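You operate a simulated robot arm through the tools that you are given. There is no shell and no other tool. Be economical: measure what you need, move in short steps, check, and stop when the job is done.

You run a simulated robot arm. Do the job below in one go: nothing can be reset, and whatever is moved stays where it is left.

TASK
Zero the grey meter at DARK, then bring its reading to about 200.
Fine: swing the blue arm over the seat first and leave it there; press ZERO once; leave the slider at OPEN; use the white knob.

The check looks at the end state, three seconds after you hand in, the way a careful person would. Anything else that was tipped, shoved, dropped, spilled or broken makes it a failure.

THE ROBOT
A 7-joint arm with a two-finger parallel gripper, fixed in place. Base frame: the origin is at the foot of the arm, x ahead of it, y to its left, z up. Lengths are in mm, angles in degrees, forces in N, time in s.
With the tool pointing down near the work surface it reaches from about 280 to 680 mm from the base axis. Its first joint turns from -66.0 to 66.0 degrees. Payload 1.57 kg.
The tool frame sits at the grasp point between the pads (the TCP): z along the fingers, y along the line on which they close. The tips reach 30 mm beyond it. The gripper opens to 110 mm. The fingers are 24 mm wide and 12 mm thick; the gripper's body (48 by 112 mm) begins 78 mm behind the TCP.
Orientation is told as [roll, pitch, yaw] about the base's x, y, z axes, in that order, counted from this pose: with the fingers straight down and closing along the base's y, the tool's x points along the base's -x, its y along +y and its z along -z.

THE INTERFACE
- The arm moves only by the tool play_rows. Its argument "increments" is a list of rows, each a list of 7 numbers: the closure, from 0 (fully open) to 1 (shut), then the shift along the base's x, y, z in mm, then the turn, a rotation vector about the base's x, y, z in degrees. In form: [[grip, x, y, z, rx, ry, rz], ...]. A call has 1 to 20 rows; each row is the pose to reach, as a shift and turn from the pose commanded when the call began. Rows are played at 5 a second. More than 50 mm and 8.6 degrees between two rows, or a gripper value outside its range, and nothing of the call is played. Where a pose cannot be reached the arm comes as near as it can. A force on the tool above 70 N (or 10 N above the force at the start of the call, whichever is more), or a blocked arm, ends the call early, and 0.2 s more pass. Each finger travels about 108 mm/s and halts on what it meets, pressing with about 28 N; the grip force reading is that of the motor and also rises with nothing between the fingers. The clock runs only during rows and for 0.2 s after the last one: add rows that repeat a pose to give the fingers time. The reply holds the time, the measured pose of the TCP, the force on the tool along the base axes, the opening and the grip force, in the units named above and with some noise, and new pictures: "show" is both (left out), scene, wrist or none.
- Cameras (640 x 400 px; columns grow to the right, rows downward): "scene" is fixed at [167.4, -408.9, 1409.2]; the picture's right is [0.65, -0.76, 0.00], its down [-0.41, -0.35, -0.85] and it looks along [0.64, 0.55, -0.53] (base axes); focal length 239 px, centre (320, 200). "wrist" rides on the gripper at [70, 16, -141] in the tool frame; the picture's right is [-0.23, 0.97, 0.00], its down [-0.86, -0.20, -0.48] and it looks along [-0.47, -0.11, 0.88] (tool axes); focal length 222 px, centre (320, 200). There is no depth. A picture from a camera that has moved, and an enlarged one, comes with that camera's place and axes in the base frame and with its lens. The place of the scene camera against the robot may be out by one fixed shift of up to 12 mm in any direction.
- close_up(camera, box): a new picture of the part [left, top, right, bottom] of that camera's present view, enlarged. The clock stands still meanwhile.
- job_done(): hands the job in; it is judged then, once.

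Go step by step. Nothing tells you positions but the pictures and the camera data: compare them with the known pose of the tool, close in by small moves and look again before you grip or let go. The budget is 120 turns and 170 pictures, counting those below and the enlarged ones. Unless the task says otherwise, let go and move clear before handing in, and close with one line.

The tools are called after "Call:" as name(argument=value, ...) on one line, values as JSON. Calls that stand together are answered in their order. play_rows: Moves the arm, as the interface text tells. Its arguments: {"type":"object","properties":{"increments":{"type":"array"},"show":{"type":"string","enum":["both","scene","wrist","none"]}},"required":["increments"]} The other tools are called the same way: close_up (camera, box) takes an enlarged picture of a part of a camera's view; job_done () hands the job in.

At the start:

```text
time: 0.0
ee_pos: [317.4, -171.8, 1290.3]
orientation: [0.1, 0.0, 0.0]
force: [-0.2, 0.3, 0.1]
finger_gap: 110.0
finger_force: 0.0
```

scene: 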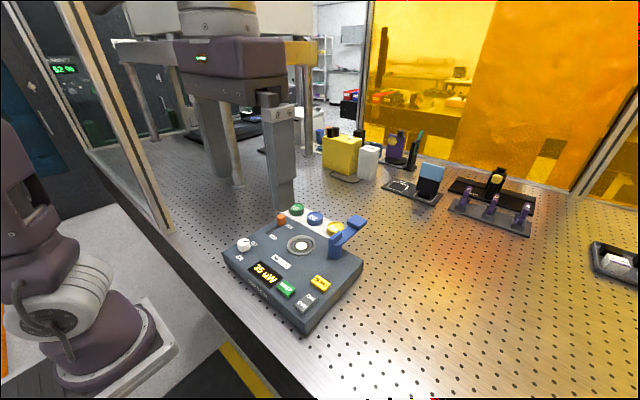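
wrist: 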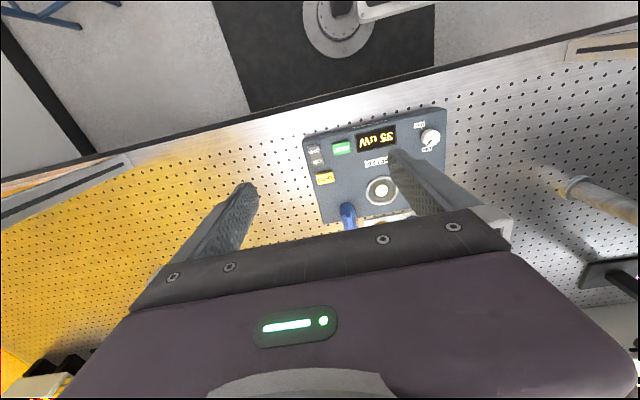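

I see a grey meter with a display, white knob, green and yellow buttons, a blue swing arm and a seat. I'll look at it enlarged.

Call:
close_up(camera="scene", box=[210, 190, 380, 340])

Call:
close_up(camera="wrist", box=[290, 95, 460, 235])

```text
2.67 times, centred on (295, 265) of scene
camera zoom: at [167.4, -408.9, 1409.2], right [0.65, -0.76, 0.0], down [-0.41, -0.35, -0.85], along [0.64, 0.55, -0.53], focal length 637 px, centre (387, 27)
```

zoom: 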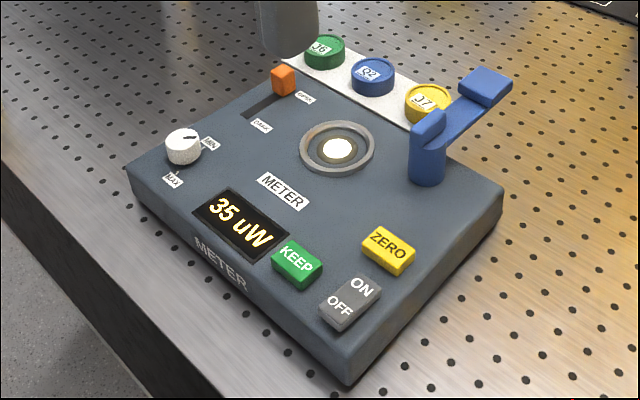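

```text
2.86 times, centred on (375, 165) of wrist
camera zoom: at [246.6, -154.4, 1431.7], right [0.23, 0.97, 0.0], down [0.86, -0.2, 0.48], along [0.47, -0.11, -0.88], focal length 635 px, centre (163, 300)
```

zoom: 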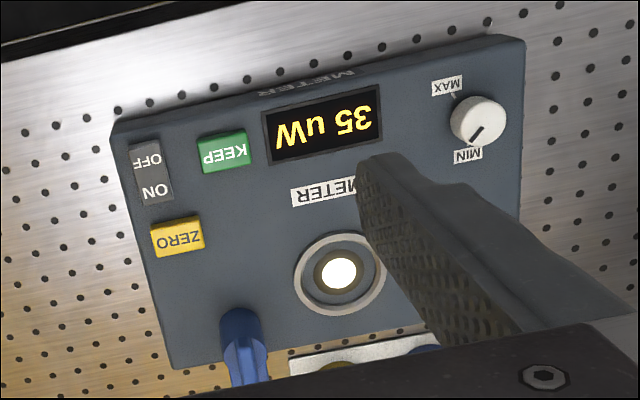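

The meter sits around x 390–530, y −170–40. The slider is at OPEN, and the blue arm points away from the seat. I'll move nearer for a better measurement from the wrist.

Call:
play_rows(increments=[[0, 0, 25, -10, 0, 0, 0], [0, 0, 50, -20, 0, 0, 0], [0.5, 0, 75, -40, 0, 0, 0], [1, 0, 100, -60, 0, 0, 0], [1, 0, 120, -80, 0, 0, 0], [1, 0, 120, -80, 0, 0, 0]])

```text
time: 1.4
ee_pos: [315.3, -50.4, 1208.1]
orientation: [-0.1, 0.1, 0.1]
force: [0.0, 1.1, -1.0]
finger_gap: 0.0
finger_force: 21.4
camera wrist: at [244.4, -33.4, 1350.1], right [0.23, 0.97, 0.0], down [0.86, -0.2, 0.48], along [0.47, -0.11, -0.88], focal length 222 px, centre (320, 200)
```

scene: 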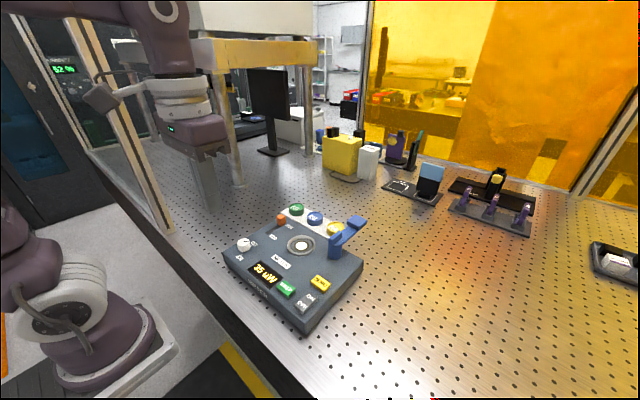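
wrist: 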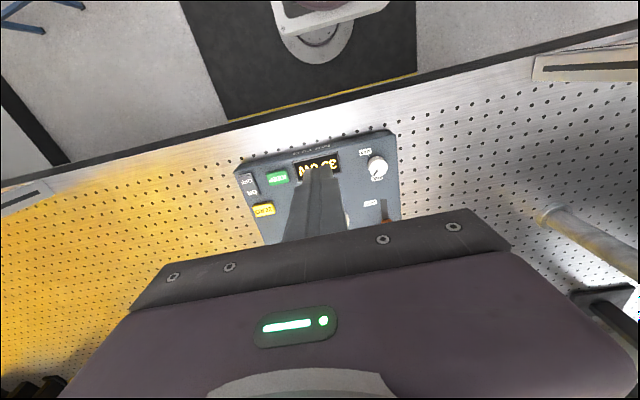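

The gripper hides the far half. I'll tilt the tool so the camera looks further ahead.

Call:
play_rows(increments=[[1, 0, 10, 0, 0, -6, 0], [1, 0, 20, 0, 0, -12, 0], [1, 0, 30, 0, 0, -18, 0], [1, 0, 40, 0, 0, -25, 0], [1, 0, 50, 0, 0, -25, 0]], show="wrist")

```text
time: 2.6
ee_pos: [316.5, -2.1, 1208.0]
orientation: [0.1, -25.1, 0.0]
force: [0.7, 0.2, 0.6]
finger_gap: 0.1
finger_force: 21.0
camera wrist: at [191.8, 15.3, 1307.8], right [0.21, 0.97, 0.1], down [0.57, -0.2, 0.8], along [0.79, -0.11, -0.6], focal length 222 px, centre (320, 200)
```

wrist: 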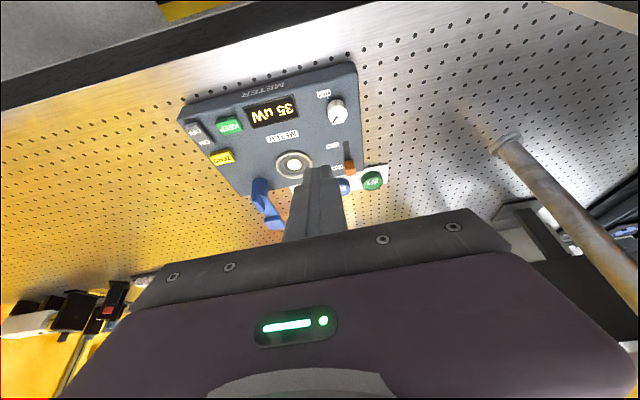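

Now nearly all of it is in view; I'll enlarge it.

Call:
close_up(camera="wrist", box=[170, 50, 400, 240])

Call:
close_up(camera="wrist", box=[300, 80, 400, 200])

Call:
close_up(camera="scene", box=[225, 195, 315, 265])

```text
2.11 times, centred on (285, 145) of wrist
camera zoom: at [191.8, 15.3, 1307.8], right [0.21, 0.97, 0.1], down [0.57, -0.2, 0.8], along [0.79, -0.11, -0.6], focal length 468 px, centre (394, 316)
```

zoom: 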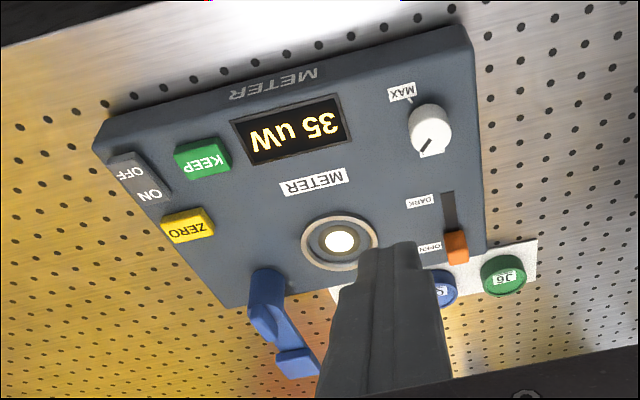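

```text
3.33 times, centred on (350, 140) of wrist
camera zoom: at [191.8, 15.3, 1307.8], right [0.21, 0.97, 0.1], down [0.57, -0.2, 0.8], along [0.79, -0.11, -0.6], focal length 740 px, centre (220, 400)
```

zoom: 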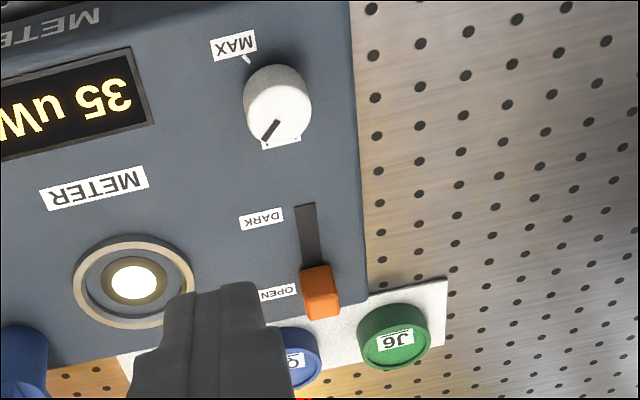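

```text
5.71 times, centred on (270, 230) of scene
camera zoom: at [167.4, -408.9, 1409.2], right [0.65, -0.76, 0.0], down [-0.41, -0.35, -0.85], along [0.64, 0.55, -0.53], focal length 1365 px, centre (606, 29)
```

zoom: 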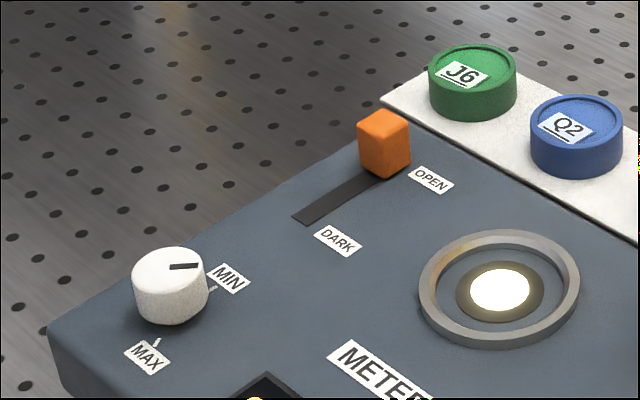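

I'll look closely at the blue arm, the ZERO button and the seat.

Call:
close_up(camera="scene", box=[305, 200, 385, 270])

Call:
close_up(camera="wrist", box=[230, 160, 310, 240])

```text
5.71 times, centred on (345, 235) of scene
camera zoom: at [167.4, -408.9, 1409.2], right [0.65, -0.76, 0.0], down [-0.41, -0.35, -0.85], along [0.64, 0.55, -0.53], focal length 1365 px, centre (177, 0)
```

zoom: 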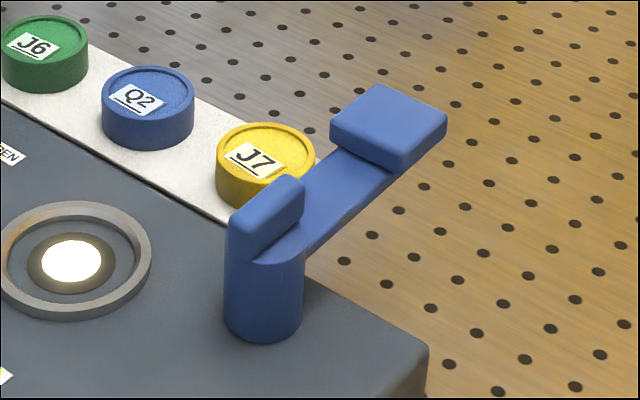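

```text
5.00 times, centred on (270, 200) of wrist
camera zoom: at [191.8, 15.3, 1307.8], right [0.21, 0.97, 0.1], down [0.57, -0.2, 0.8], along [0.79, -0.11, -0.6], focal length 1111 px, centre (570, 200)
```

zoom: 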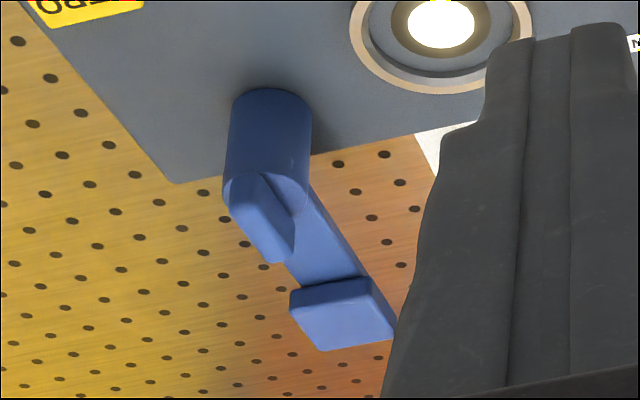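

The blue arm is a post near (520, −154) with a bar pointing to +x. The seat is near (495, −70), so the bar must turn about 107° counter-clockwise. I'll go to the −y side of the bar, straighten the tool and look.

Call:
play_rows(increments=[[1, 30, -26, 0, 0, 6, 0], [1, 60, -52, 0, 0, 12, 0], [1, 92, -78, -5, 0, 18, 0], [1, 124, -106, -15, 0, 25, 0], [1, 156, -135, -30, 0, 25, 0], [1, 188, -164, -45, 0, 25, 0], [1, 220, -195, -60, 0, 25, 0], [1, 251, -225, -80, 0, 25, 0], [1, 251, -225, -100, 0, 25, 0], [1, 251, -225, -100, 0, 25, 0]])

Call:
close_up(camera="scene", box=[280, 160, 400, 270])

```text
time: 4.8
ee_pos: [570.5, -225.8, 1113.5]
orientation: [0.0, 0.0, 0.0]
force: [0.1, 0.6, 0.1]
finger_gap: 0.0
finger_force: 21.4
camera wrist: at [500.0, -207.8, 1254.8], right [0.23, 0.97, 0.0], down [0.86, -0.2, 0.48], along [0.47, -0.11, -0.88], focal length 222 px, centre (320, 200)
```

scene: 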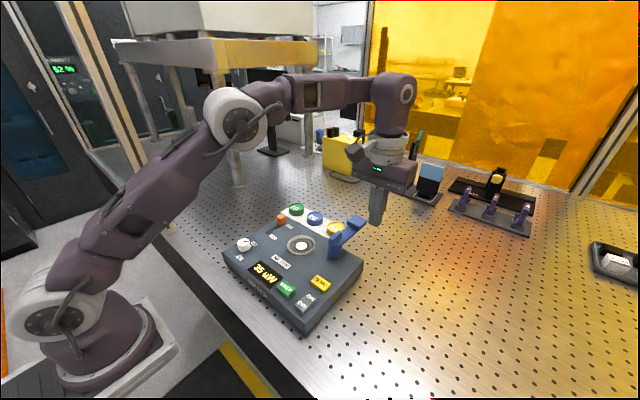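
wrist: 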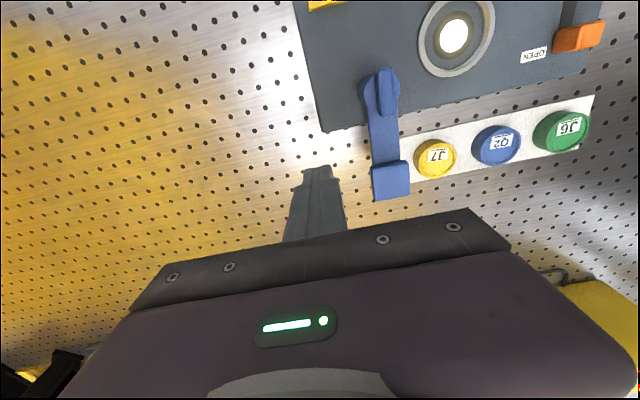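

```text
3.64 times, centred on (340, 215) of scene
camera zoom: at [167.4, -408.9, 1409.2], right [0.65, -0.76, 0.0], down [-0.41, -0.35, -0.85], along [0.64, 0.55, -0.53], focal length 869 px, centre (247, 146)
```

zoom: 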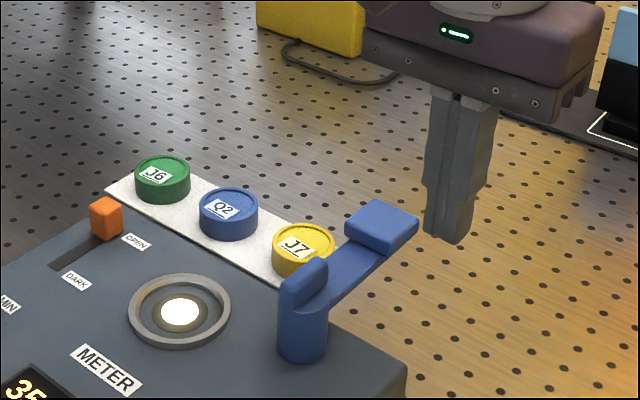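

The bar pivots at about (528, −155) with radius 90, and the seat is at (496, −69). I'll lower to bar height and push it part of the way.

Call:
play_rows(increments=[[1, 2, 0, -45, 0, 0, 0], [1, 2, 0, -84, 0, 0, 0], [1, 2, 0, -84, 0, 0, 0], [1, 2, 22, -84, 0, 0, 0], [1, 2, 44, -84, 0, 0, 0], [1, 8, 55, -84, 0, 0, 0], [1, 11, 67, -84, 0, 0, 0], [1, 11, 67, -84, 0, 0, 0]])

```text
time: 6.6
ee_pos: [581.6, -159.0, 1027.3]
orientation: [-0.1, 0.0, 0.0]
force: [0.6, -0.3, 0.2]
finger_gap: 0.0
finger_force: 21.4
camera wrist: at [509.7, -142.7, 1168.6], right [0.23, 0.97, 0.0], down [0.86, -0.2, 0.48], along [0.47, -0.11, -0.88], focal length 222 px, centre (320, 200)
```

scene: 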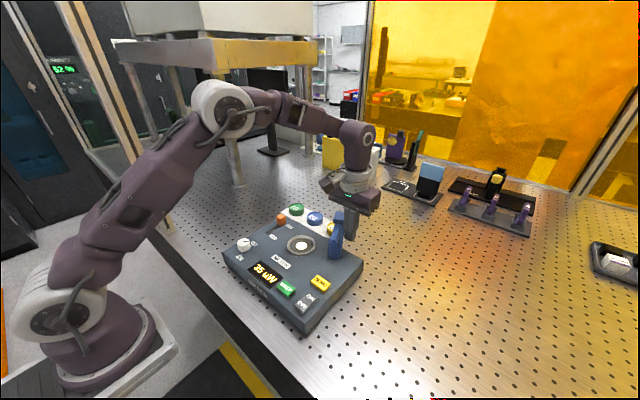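
wrist: 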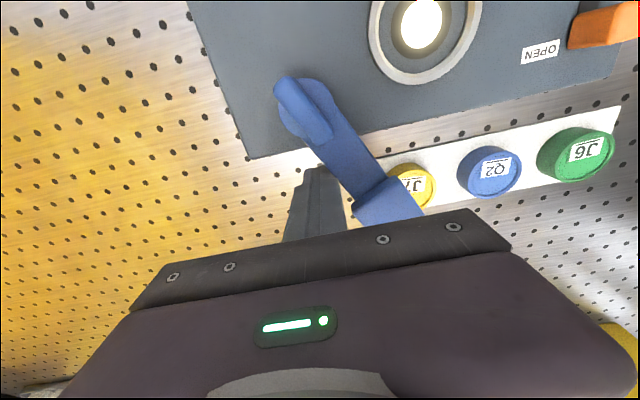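

The bar turns freely with the push. Continuing round to about 95°.

Call:
play_rows(increments=[[1, 0, 14, 0, 0, 0, 0], [1, -5, 28, 0, 0, 0, 0], [1, -15, 40, 0, 0, 0, 0], [1, -27, 48, 0, 0, 0, 0], [1, -31, 50, 0, 0, 0, 0], [1, -31, 50, 0, 0, 0, 0]])

Call:
close_up(camera="scene", box=[230, 180, 370, 290])

```text
time: 8.0
ee_pos: [549.0, -109.4, 1026.7]
orientation: [0.0, 0.0, -0.1]
force: [-1.0, 0.2, 0.3]
finger_gap: 0.0
finger_force: 21.0
camera wrist: at [477.6, -92.0, 1168.6], right [0.23, 0.97, 0.0], down [0.86, -0.2, 0.48], along [0.47, -0.11, -0.88], focal length 222 px, centre (320, 200)
```

scene: 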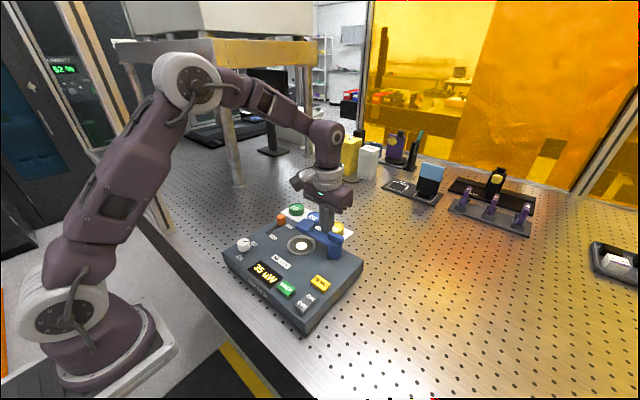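
wrist: 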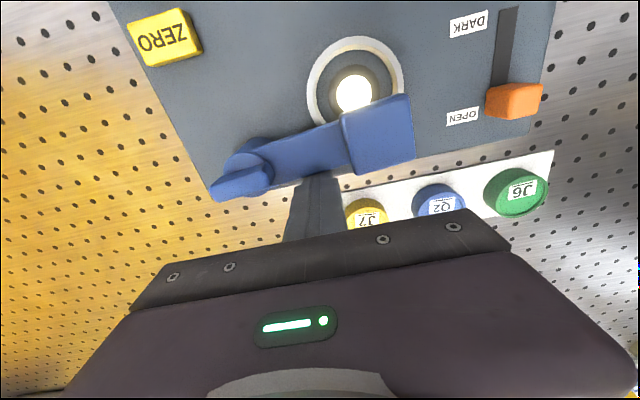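

```text
3.64 times, centred on (300, 235) of scene
camera zoom: at [167.4, -408.9, 1409.2], right [0.65, -0.76, 0.0], down [-0.41, -0.35, -0.85], along [0.64, 0.55, -0.53], focal length 869 px, centre (393, 73)
```

zoom: 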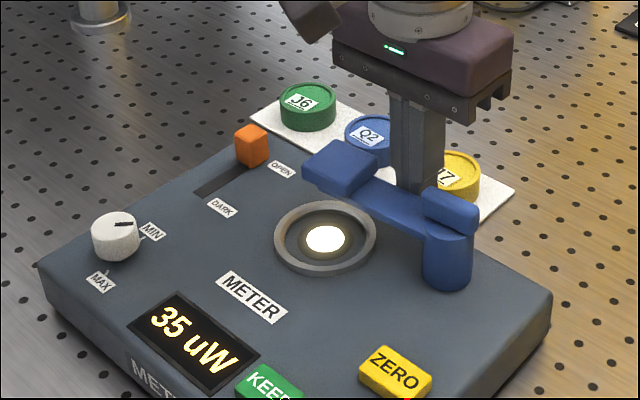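

The pad is about 20 mm short of the seat centre, so I'll push a bit more in −x.

Call:
play_rows(increments=[[1, -3, 2, 0, 0, 0, 0], [1, -6, 3, 0, 0, 0, 0], [1, -10, 5, 0, 0, 0, 0], [1, -10, 5, 0, 0, 0, 0]], show="wrist")

Call:
close_up(camera="scene", box=[230, 180, 370, 290])

```text
time: 9.0
ee_pos: [538.9, -103.8, 1025.7]
orientation: [0.0, -0.1, 0.0]
force: [0.3, 0.1, -0.1]
finger_gap: 0.1
finger_force: 20.9
camera wrist: at [467.4, -87.6, 1167.7], right [0.23, 0.97, 0.0], down [0.86, -0.2, 0.48], along [0.47, -0.11, -0.88], focal length 222 px, centre (320, 200)
```

wrist: 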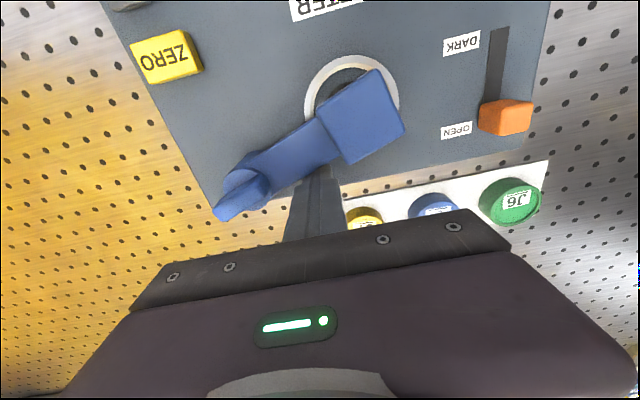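

```text
3.64 times, centred on (300, 235) of scene
camera zoom: at [167.4, -408.9, 1409.2], right [0.65, -0.76, 0.0], down [-0.41, -0.35, -0.85], along [0.64, 0.55, -0.53], focal length 869 px, centre (393, 73)
```

zoom: 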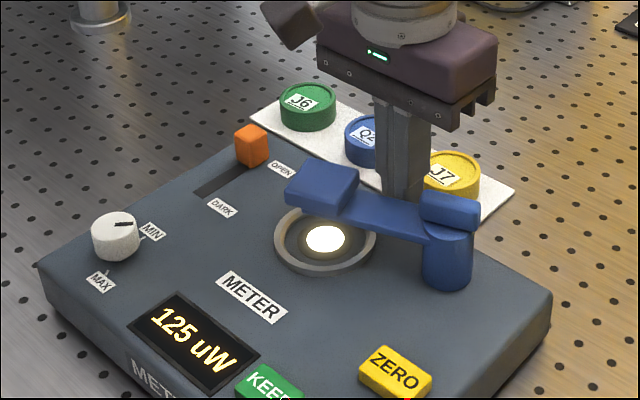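

The pad now looks centred over the seat and the reading has jumped to 125. A tiny nudge will tell whether it is at its end or fully over.

Call:
play_rows(increments=[[1, -1.5, 0.5, 0, 0, 0, 0], [1, -1.5, 0.5, 0, 0, 0, 0]], show="wrist")

Call:
close_up(camera="scene", box=[230, 180, 370, 290])

```text
time: 9.6
ee_pos: [537.6, -104.4, 1026.4]
orientation: [0.0, -0.1, 0.0]
force: [5.8, -2.4, -2.1]
finger_gap: 0.1
finger_force: 21.4
camera wrist: at [466.3, -86.7, 1167.8], right [0.23, 0.97, 0.0], down [0.85, -0.2, 0.48], along [0.47, -0.11, -0.88], focal length 222 px, centre (320, 200)
```

wrist: 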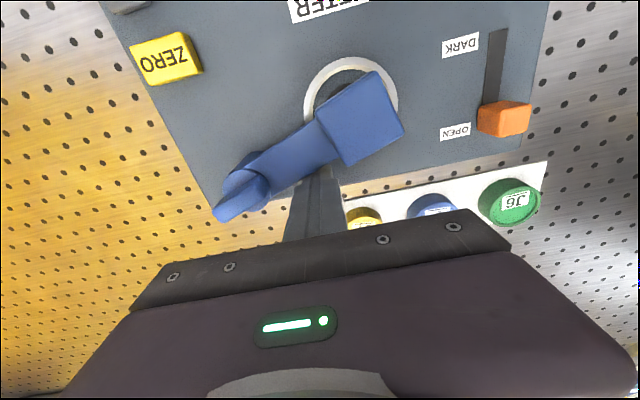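

```text
3.64 times, centred on (300, 235) of scene
camera zoom: at [167.6, -409.0, 1409.2], right [0.65, -0.76, 0.0], down [-0.41, -0.35, -0.85], along [0.64, 0.55, -0.53], focal length 869 px, centre (393, 73)
```

zoom: 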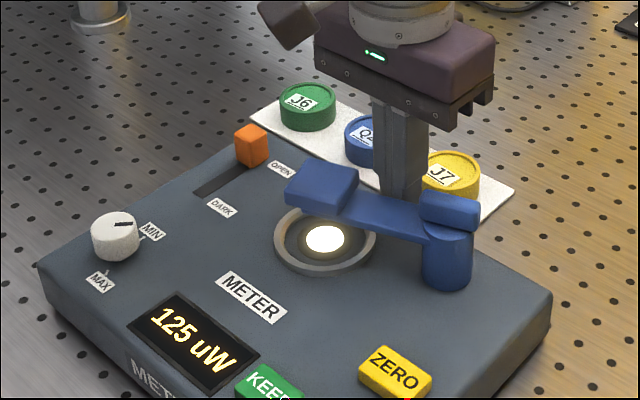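

The bar is at its stop, over the seat. Next I back off, rise, and go to the +x side of the orange slider, which is at about (522, 37).

Call:
play_rows(increments=[[1, 10, 4, 0, 0, 0, 0], [1, 14, 5, 0, 0, 0, 0], [1, 14, 5, 30, 0, 0, 0], [1, 14, 5, 65, 0, 0, 0], [1, 16, 50, 65, 0, 0, 0], [1, 17, 96, 65, 0, 0, 0], [1, 17, 141, 65, 0, 0, 0], [1, 17, 141, 30, 0, 0, 0], [1, 17, 141, 30, 0, 0, 0]])

Call:
close_up(camera="scene", box=[220, 180, 360, 290])

```text
time: 11.6
ee_pos: [554.7, 34.8, 1055.2]
orientation: [0.0, 0.1, 0.0]
force: [0.3, -1.1, 0.2]
finger_gap: 0.0
finger_force: 21.6
camera wrist: at [483.0, 52.4, 1196.5], right [0.23, 0.97, 0.0], down [0.85, -0.2, 0.48], along [0.47, -0.11, -0.88], focal length 222 px, centre (320, 200)
```

scene: 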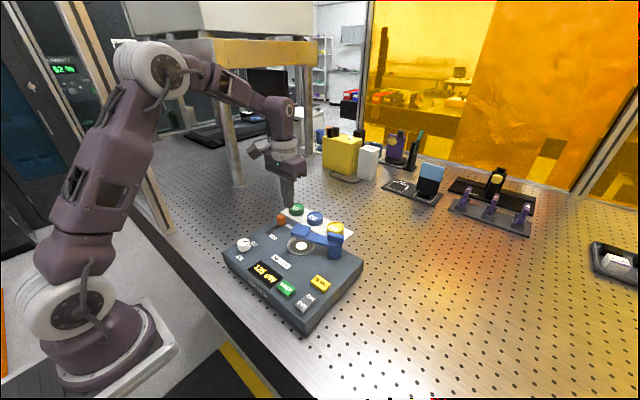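
wrist: 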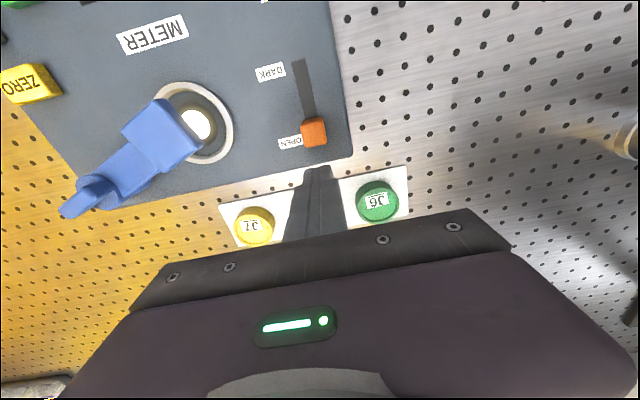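

```text
3.64 times, centred on (290, 235) of scene
camera zoom: at [167.4, -408.9, 1409.2], right [0.65, -0.76, 0.0], down [-0.41, -0.35, -0.85], along [0.64, 0.55, -0.53], focal length 869 px, centre (429, 73)
```

zoom: 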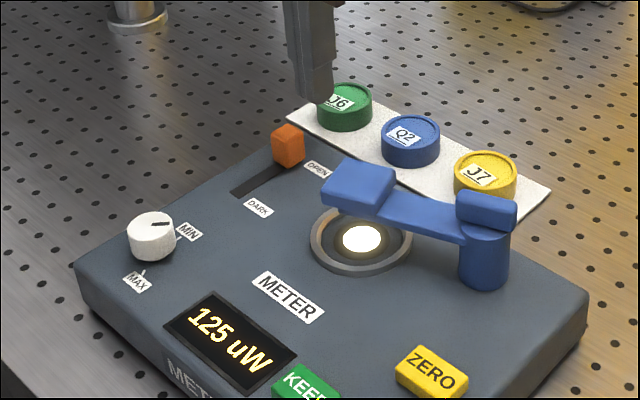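

Lined up with the slider. I'll descend and push it towards DARK.

Call:
play_rows(increments=[[1, 0, 3, -20, 0, 0, 0], [1, 0, 3, -40, 0, 0, 0], [1, -8, 3, -40, 0, 0, 0], [1, -16, 3, -40, 0, 0, 0], [1, -24, 3, -40, 0, 0, 0], [1, -32, 3, -40, 0, 0, 0], [1, -40, 3, -40, 0, 0, 0], [1, -46, 3, -40, 0, 0, 0], [1, -46, 3, -40, 0, 0, 0]], show="wrist")

Call:
close_up(camera="scene", box=[220, 180, 360, 290])

```text
time: 13.6
ee_pos: [509.1, 39.9, 1014.7]
orientation: [0.0, 0.0, 0.1]
force: [0.3, 0.2, -0.2]
finger_gap: 0.0
finger_force: 21.5
camera wrist: at [437.8, 56.6, 1157.8], right [0.23, 0.97, 0.0], down [0.86, -0.2, 0.48], along [0.47, -0.11, -0.88], focal length 222 px, centre (320, 200)
```

wrist: 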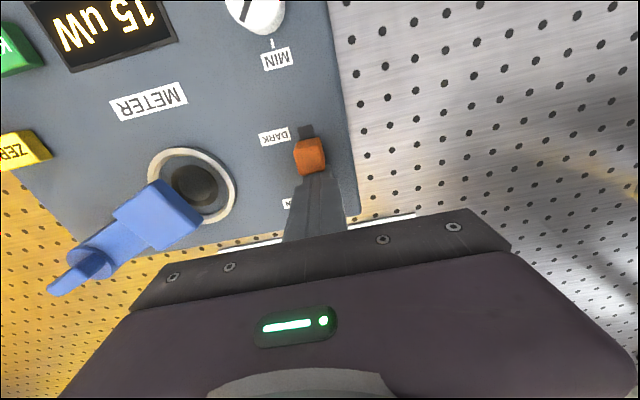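

```text
3.64 times, centred on (290, 235) of scene
camera zoom: at [167.4, -408.9, 1409.2], right [0.65, -0.76, 0.0], down [-0.41, -0.35, -0.85], along [0.64, 0.55, -0.53], focal length 869 px, centre (429, 73)
```

zoom: 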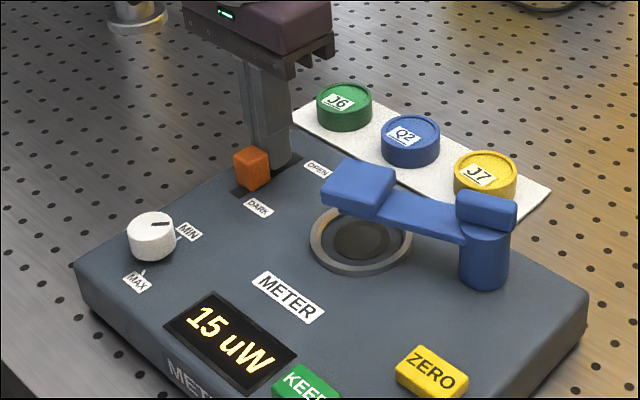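

Light is off and the reading is 15; the slider still has a little slot left. I'll push it gently to the end stop.

Call:
play_rows(increments=[[1, -3, 0, 0, 0, 0, 0], [1, -6, 0, 0, 0, 0, 0], [1, -9, 0, 0, 0, 0, 0], [1, -9, 0, 0, 0, 0, 0]], show="wrist")

```text
time: 14.6
ee_pos: [499.6, 40.3, 1015.2]
orientation: [-0.1, -0.1, -0.1]
force: [0.0, -0.6, 0.7]
finger_gap: 0.0
finger_force: 21.5
camera wrist: at [428.9, 57.1, 1158.0], right [0.23, 0.97, 0.0], down [0.86, -0.2, 0.48], along [0.47, -0.11, -0.88], focal length 222 px, centre (320, 200)
```

wrist: 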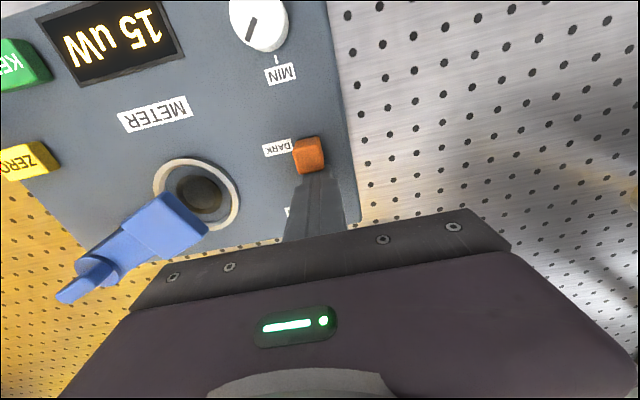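

Call:
play_rows(increments=[[1, -1.5, 0, 0, 0, 0, 0], [1, -3, 0, 0, 0, 0, 0], [1, -3, 0, 0, 0, 0, 0]], show="wrist")

```text
time: 15.4
ee_pos: [498.5, 40.1, 1015.7]
orientation: [0.0, -0.3, 0.0]
force: [25.6, -3.3, -2.5]
finger_gap: 0.0
finger_force: 21.5
camera wrist: at [426.9, 57.2, 1157.5], right [0.23, 0.97, 0.0], down [0.85, -0.2, 0.48], along [0.47, -0.11, -0.88], focal length 222 px, centre (320, 200)
```

wrist: 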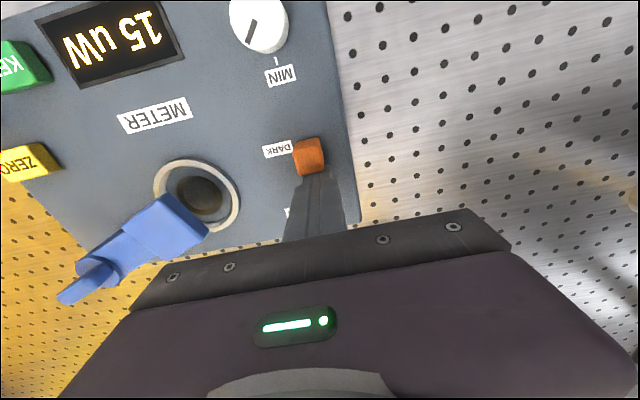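

The slider is at its DARK stop. Now I back off, rise and go above ZERO at about (433, −187).

Call:
play_rows(increments=[[1, 6, 0, 0, 0, 0, 0], [1, 10, 0, 35, 0, 0, 0], [1, 10, 0, 75, 0, 0, 0], [1, -5, -45, 75, 0, 0, 0], [1, -20, -92, 75, 0, 0, 0], [1, -35, -139, 75, 0, 0, 0], [1, -50, -185, 75, 0, 0, 0], [1, -64, -227, 75, 0, 0, 0], [1, -64, -227, 40, 0, 0, 0], [1, -64, -227, 40, 0, 0, 0]])

Call:
close_up(camera="scene", box=[240, 200, 380, 310])

```text
time: 17.6
ee_pos: [429.5, -185.3, 1054.1]
orientation: [-0.1, 0.1, 0.0]
force: [-0.2, -0.6, -0.4]
finger_gap: 0.1
finger_force: 20.9
camera wrist: at [358.8, -169.2, 1195.7], right [0.23, 0.97, 0.0], down [0.86, -0.2, 0.48], along [0.47, -0.11, -0.88], focal length 222 px, centre (320, 200)
```

scene: 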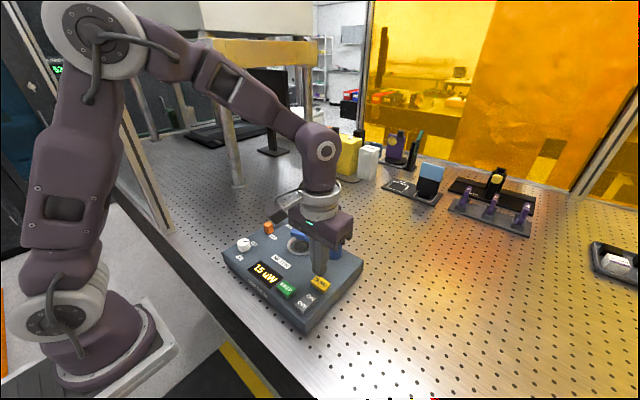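
wrist: 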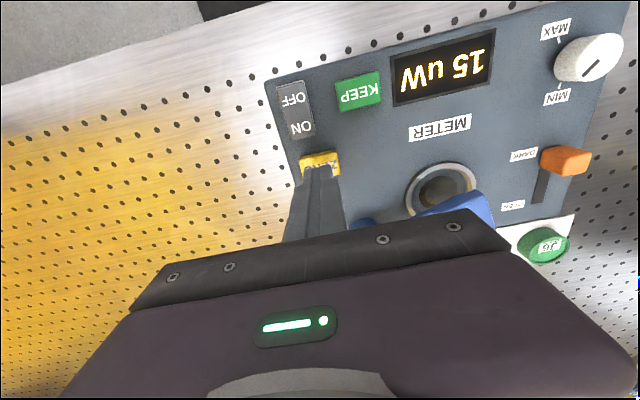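

```text
3.64 times, centred on (310, 255) of scene
camera zoom: at [167.4, -408.9, 1409.2], right [0.65, -0.76, 0.0], down [-0.41, -0.35, -0.85], along [0.64, 0.55, -0.53], focal length 869 px, centre (356, 0)
```

zoom: 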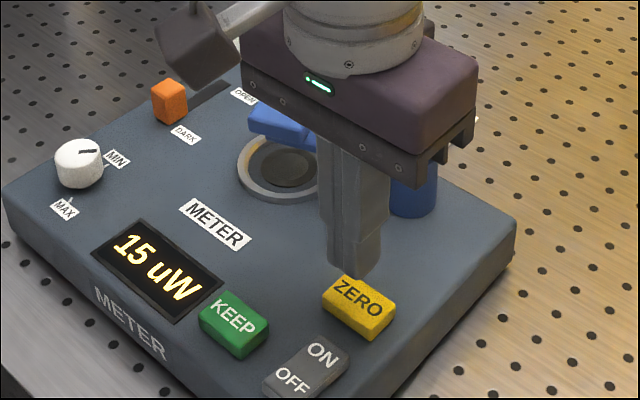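

I'm almost over ZERO. I'll shift about 4 mm, descend, and then feel for the button.

Call:
play_rows(increments=[[1, 4, -2, -15, 0, 0, 0], [1, 4, -2, -30, 0, 0, 0], [1, 4, -2, -33, 0, 0, 0], [1, 4, -2, -33, 0, 0, 0]], show="scene")

Call:
close_up(camera="scene", box=[240, 220, 380, 330])

```text
time: 18.6
ee_pos: [435.0, -189.3, 1022.2]
orientation: [0.1, 0.1, 0.0]
force: [0.1, -0.5, 0.7]
finger_gap: 0.3
finger_force: 21.2
```

scene: 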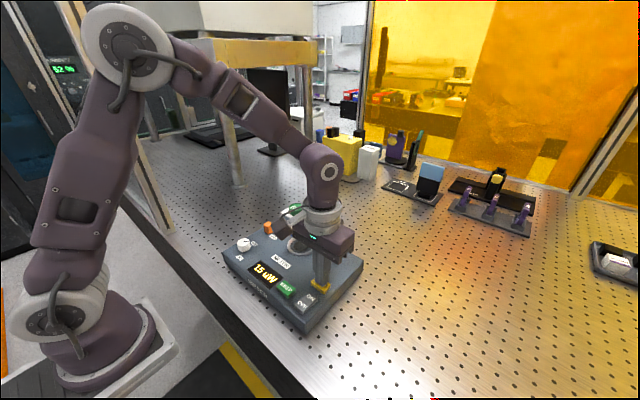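

```text
3.64 times, centred on (310, 275) of scene
camera zoom: at [167.4, -408.9, 1409.2], right [0.65, -0.76, 0.0], down [-0.41, -0.35, -0.85], along [0.64, 0.55, -0.53], focal length 869 px, centre (356, -73)
```

zoom: 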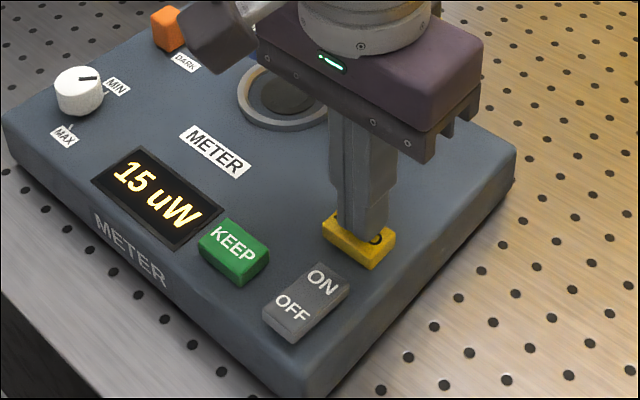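

Tip is over the button, just above it. Pressing down in small steps.

Call:
play_rows(increments=[[1, 0, 0, -2, 0, 0, 0], [1, 0, 0, -4, 0, 0, 0], [1, 0, 0, -6, 0, 0, 0], [1, 0, 0, -6, 0, 0, 0]], show="none")

Call:
close_up(camera="scene", box=[240, 220, 380, 330])

```text
time: 19.6
ee_pos: [435.3, -189.1, 1016.2]
orientation: [0.1, 0.0, 0.1]
force: [-1.7, -1.7, 11.7]
finger_gap: 0.0
finger_force: 21.3
```

```text
3.64 times, centred on (310, 275) of scene
camera zoom: at [167.2, -408.9, 1409.3], right [0.65, -0.76, 0.0], down [-0.41, -0.35, -0.85], along [0.64, 0.55, -0.53], focal length 869 px, centre (356, -73)
```

zoom: 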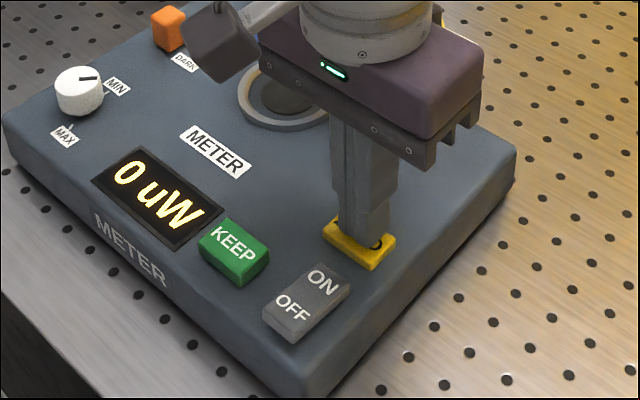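

The display reads 0 uW. I'll lift off and go to the −x side of the slider to bring it back to OPEN.

Call:
play_rows(increments=[[1, 0, 0, 30, 0, 0, 0], [1, 0, 0, 75, 0, 0, 0], [1, 2, 46, 75, 0, 0, 0], [1, 4, 92, 75, 0, 0, 0], [1, 6, 138, 75, 0, 0, 0], [1, 8, 184, 75, 0, 0, 0], [1, 9, 228, 75, 0, 0, 0], [1, 9, 228, 40, 0, 0, 0], [1, 9, 228, 40, 0, 0, 0]])

Call:
close_up(camera="scene", box=[220, 180, 360, 290])

```text
time: 21.6
ee_pos: [447.5, 37.5, 1059.0]
orientation: [0.0, 0.0, 0.0]
force: [-0.5, -0.1, -1.1]
finger_gap: 0.0
finger_force: 21.1
camera wrist: at [376.1, 56.0, 1199.9], right [0.23, 0.97, 0.0], down [0.85, -0.2, 0.48], along [0.47, -0.11, -0.88], focal length 222 px, centre (320, 200)
```

scene: 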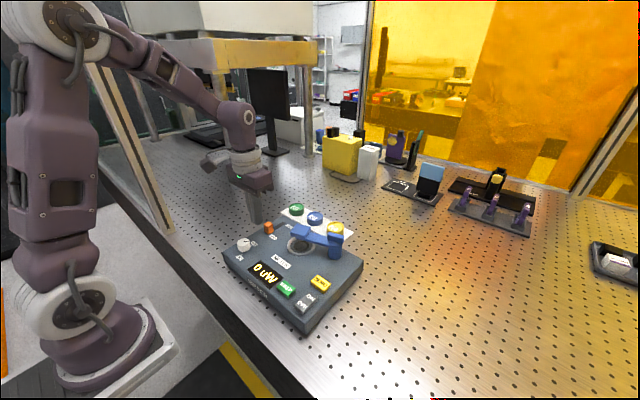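
wrist: 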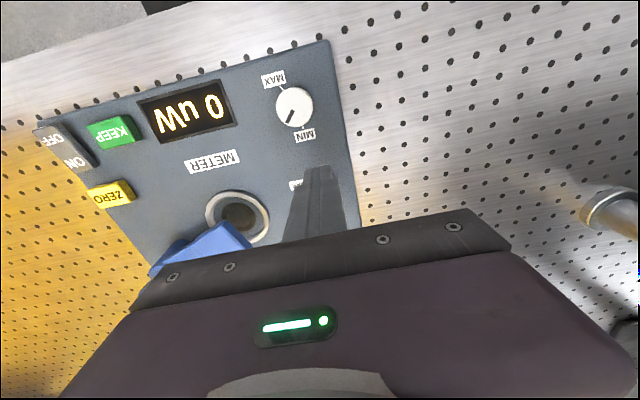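

```text
3.64 times, centred on (290, 235) of scene
camera zoom: at [167.4, -408.9, 1409.2], right [0.65, -0.76, 0.0], down [-0.41, -0.35, -0.85], along [0.64, 0.55, -0.53], focal length 869 px, centre (429, 73)
```

zoom: 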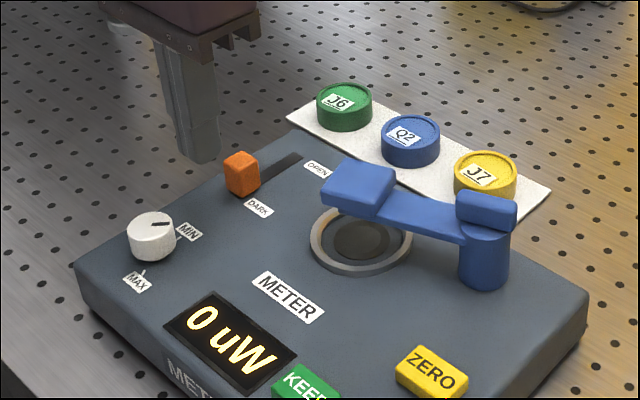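

Clear on both sides. Descending and pushing toward OPEN.

Call:
play_rows(increments=[[1, 0, 1, -22, 0, 0, 0], [1, 0, 1, -43, 0, 0, 0], [1, 0, 1, -43, 0, 0, 0], [1, 9, 1, -43, 0, 0, 0], [1, 18, 1, -43, 0, 0, 0], [1, 27, 1, -43, 0, 0, 0], [1, 36, 1, -43, 0, 0, 0], [1, 44, 1, -43, 0, 0, 0], [1, 44, 1, -43, 0, 0, 0]], show="wrist")

Call:
close_up(camera="scene", box=[220, 180, 360, 290])

```text
time: 23.6
ee_pos: [487.3, 41.3, 1014.1]
orientation: [0.1, 0.0, 0.0]
force: [-1.2, 0.8, -0.3]
finger_gap: 0.0
finger_force: 21.0
camera wrist: at [417.9, 58.4, 1155.3], right [0.23, 0.97, 0.0], down [0.86, -0.2, 0.48], along [0.47, -0.11, -0.88], focal length 222 px, centre (320, 200)
```

wrist: 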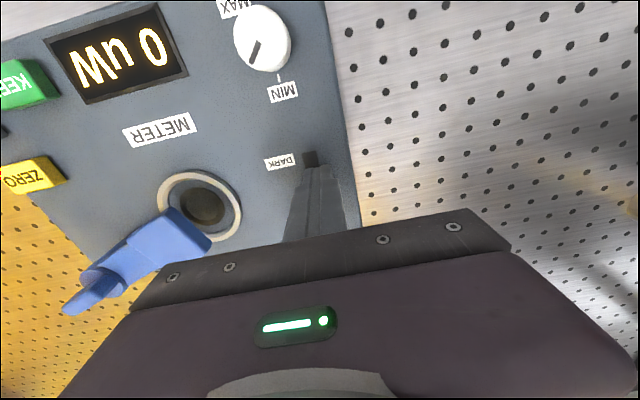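

```text
3.64 times, centred on (290, 235) of scene
camera zoom: at [167.4, -408.9, 1409.2], right [0.65, -0.76, 0.0], down [-0.41, -0.35, -0.85], along [0.64, 0.55, -0.53], focal length 869 px, centre (429, 73)
```

zoom: 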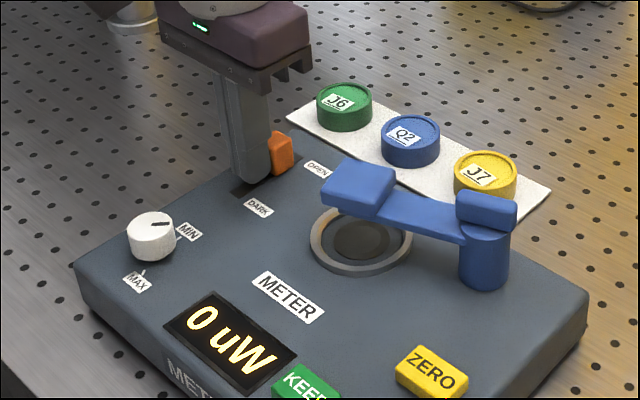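

Call:
play_rows(increments=[[1, 3, 0, 0, 0, 0, 0], [1, 6, 0, 0, 0, 0, 0], [1, 9, 0, 0, 0, 0, 0], [1, 9, 0, 0, 0, 0, 0], [1, 9, 0, 0, 0, 0, 0]], show="none")

Call:
close_up(camera="scene", box=[220, 180, 360, 290])

```text
time: 24.8
ee_pos: [496.6, 42.1, 1014.0]
orientation: [0.0, 0.0, 0.0]
force: [-0.3, -0.4, 0.0]
finger_gap: 0.2
finger_force: 21.2
```

```text
3.64 times, centred on (290, 235) of scene
camera zoom: at [167.4, -408.9, 1409.2], right [0.65, -0.76, 0.0], down [-0.41, -0.35, -0.85], along [0.64, 0.55, -0.53], focal length 869 px, centre (429, 73)
```

zoom: 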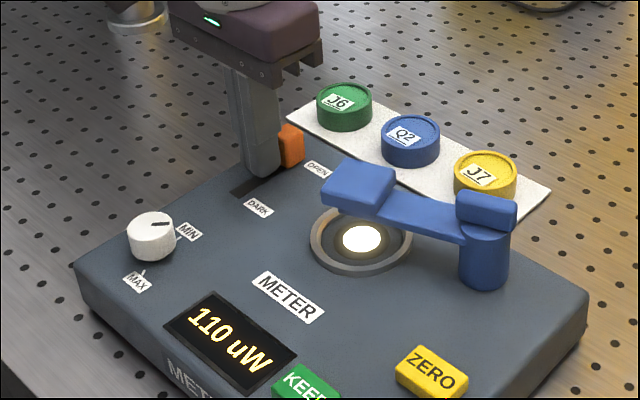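

The light is back and the reading is 110. I'll nudge to the OPEN stop.

Call:
play_rows(increments=[[1, 1.5, 0, 0, 0, 0, 0], [1, 3, 0, 0, 0, 0, 0], [1, 3, 0, 0, 0, 0, 0]], show="none")

```text
time: 25.6
ee_pos: [500.1, 40.3, 1013.7]
orientation: [0.0, 0.0, -0.1]
force: [-1.8, -0.3, 0.6]
finger_gap: 0.0
finger_force: 21.7
```

Call:
play_rows(increments=[[1, 1.5, 0, 0, 0, 0, 0], [1, 3, 0, 0, 0, 0, 0], [1, 3, 0, 0, 0, 0, 0]], show="none")

Call:
close_up(camera="scene", box=[220, 180, 360, 290])

```text
time: 26.4
ee_pos: [500.4, 39.7, 1014.2]
orientation: [0.2, 0.2, 0.0]
force: [-26.1, 9.4, 9.3]
finger_gap: 0.1
finger_force: 21.4
```

```text
3.64 times, centred on (290, 235) of scene
camera zoom: at [166.5, -408.6, 1409.4], right [0.65, -0.76, 0.0], down [-0.41, -0.35, -0.85], along [0.64, 0.55, -0.53], focal length 869 px, centre (429, 73)
```

zoom: 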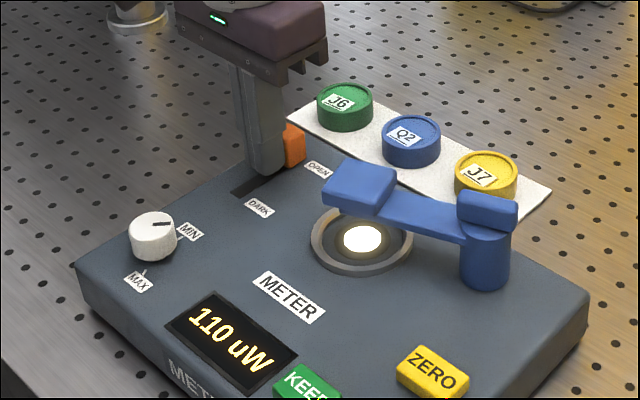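

Slider is at OPEN's stop, reading 110. I now back off and move above the knob (394, 30) with the fingers open about 60 mm.

Call:
play_rows(increments=[[1, -6, 0, 0, 0, 0, 0], [1, -10, 0, 35, 0, 0, 0], [1, -12, 0, 75, 0, 0, 0], [0.7, -60, -5, 75, 0, 0, 0], [0.45, -106, -10, 75, 0, 0, 0], [0.45, -106, -10, 60, 0, 0, 0], [0.45, -106, -10, 60, 0, 0, 0]])

Call:
close_up(camera="scene", box=[200, 180, 340, 290])

Call:
close_up(camera="wrist", box=[240, 100, 400, 220])

```text
time: 28.0
ee_pos: [400.0, 30.6, 1074.0]
orientation: [0.0, 0.0, 0.1]
force: [0.8, -1.5, 0.3]
finger_gap: 60.6
finger_force: 0.0
camera wrist: at [329.1, 48.4, 1215.9], right [0.23, 0.97, 0.0], down [0.85, -0.2, 0.48], along [0.47, -0.11, -0.88], focal length 222 px, centre (320, 200)
```

scene: 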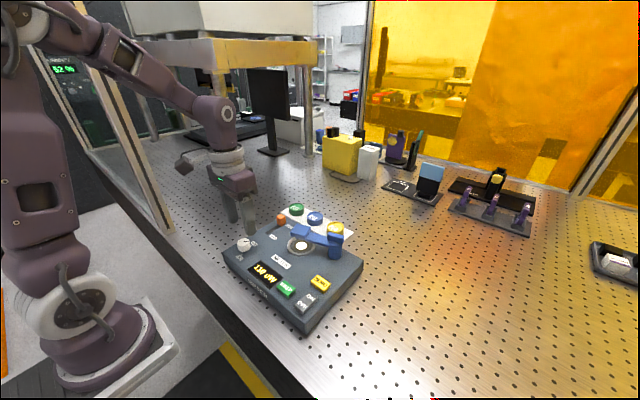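
wrist: 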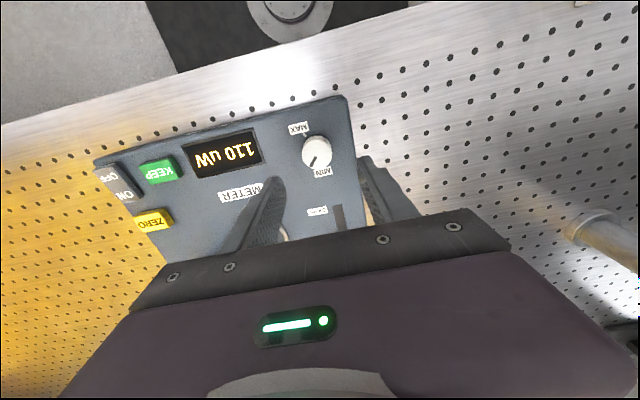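

```text
3.64 times, centred on (270, 235) of scene
camera zoom: at [167.4, -408.9, 1409.2], right [0.65, -0.76, 0.0], down [-0.41, -0.35, -0.85], along [0.64, 0.55, -0.53], focal length 869 px, centre (502, 73)
```

zoom: 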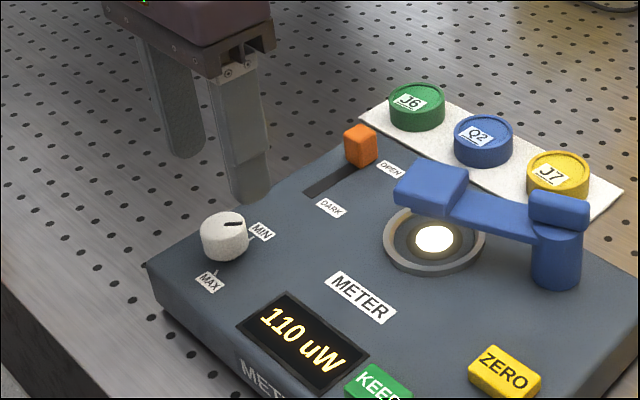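

```text
3.33 times, centred on (320, 160) of wrist
camera zoom: at [329.1, 48.4, 1215.9], right [0.23, 0.97, 0.0], down [0.85, -0.2, 0.48], along [0.47, -0.11, -0.88], focal length 740 px, centre (320, 333)
```

zoom: 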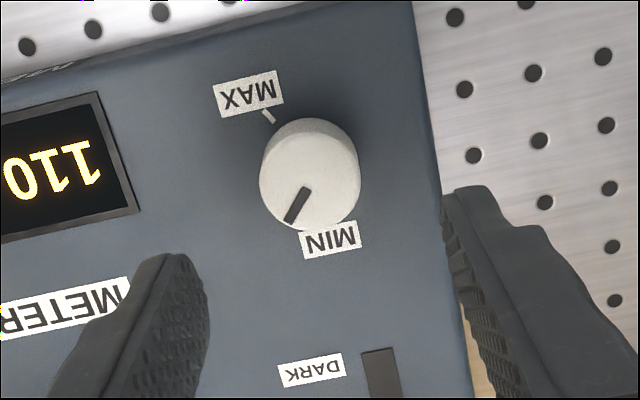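

The knob is at (393.5, 30), diameter about 29 mm. Its pointer is about 20° clockwise from MIN, toward MAX, so I need a clockwise turn. Descending around it.

Call:
play_rows(increments=[[0.45, -6.5, -0.5, -20, 0, 0, 0], [0.45, -6.5, -0.5, -40, 0, 0, 0], [0.45, -6.5, -0.5, -57, 0, 0, 0], [0.45, -6.5, -0.5, -57, 0, 0, 0]])

Call:
close_up(camera="scene", box=[200, 180, 340, 290])

```text
time: 29.0
ee_pos: [392.1, 27.8, 1016.0]
orientation: [0.0, -0.1, 0.1]
force: [-0.5, -0.1, 0.2]
finger_gap: 60.7
finger_force: 0.1
camera wrist: at [321.0, 45.4, 1157.8], right [0.23, 0.97, 0.0], down [0.86, -0.2, 0.48], along [0.47, -0.11, -0.88], focal length 222 px, centre (320, 200)
```

scene: 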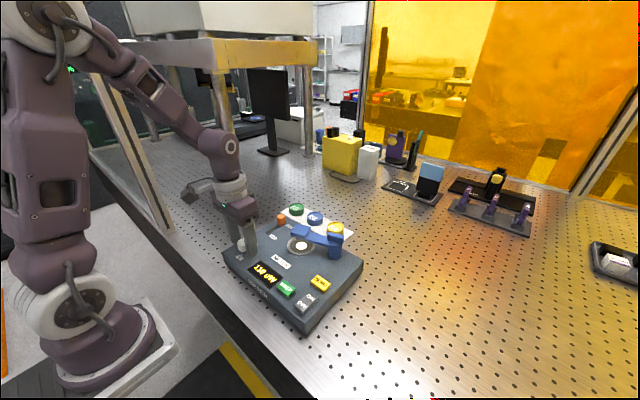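
wrist: 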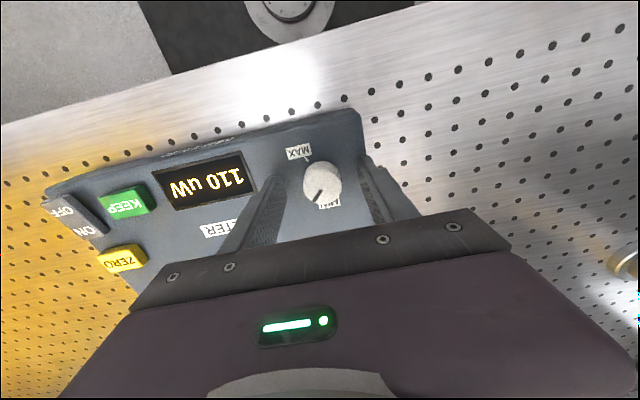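

```text
3.64 times, centred on (270, 235) of scene
camera zoom: at [167.4, -408.9, 1409.2], right [0.65, -0.76, 0.0], down [-0.41, -0.35, -0.85], along [0.64, 0.55, -0.53], focal length 869 px, centre (502, 73)
```

zoom: 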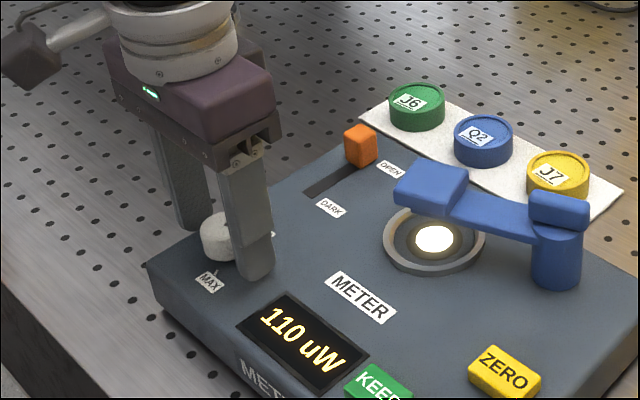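

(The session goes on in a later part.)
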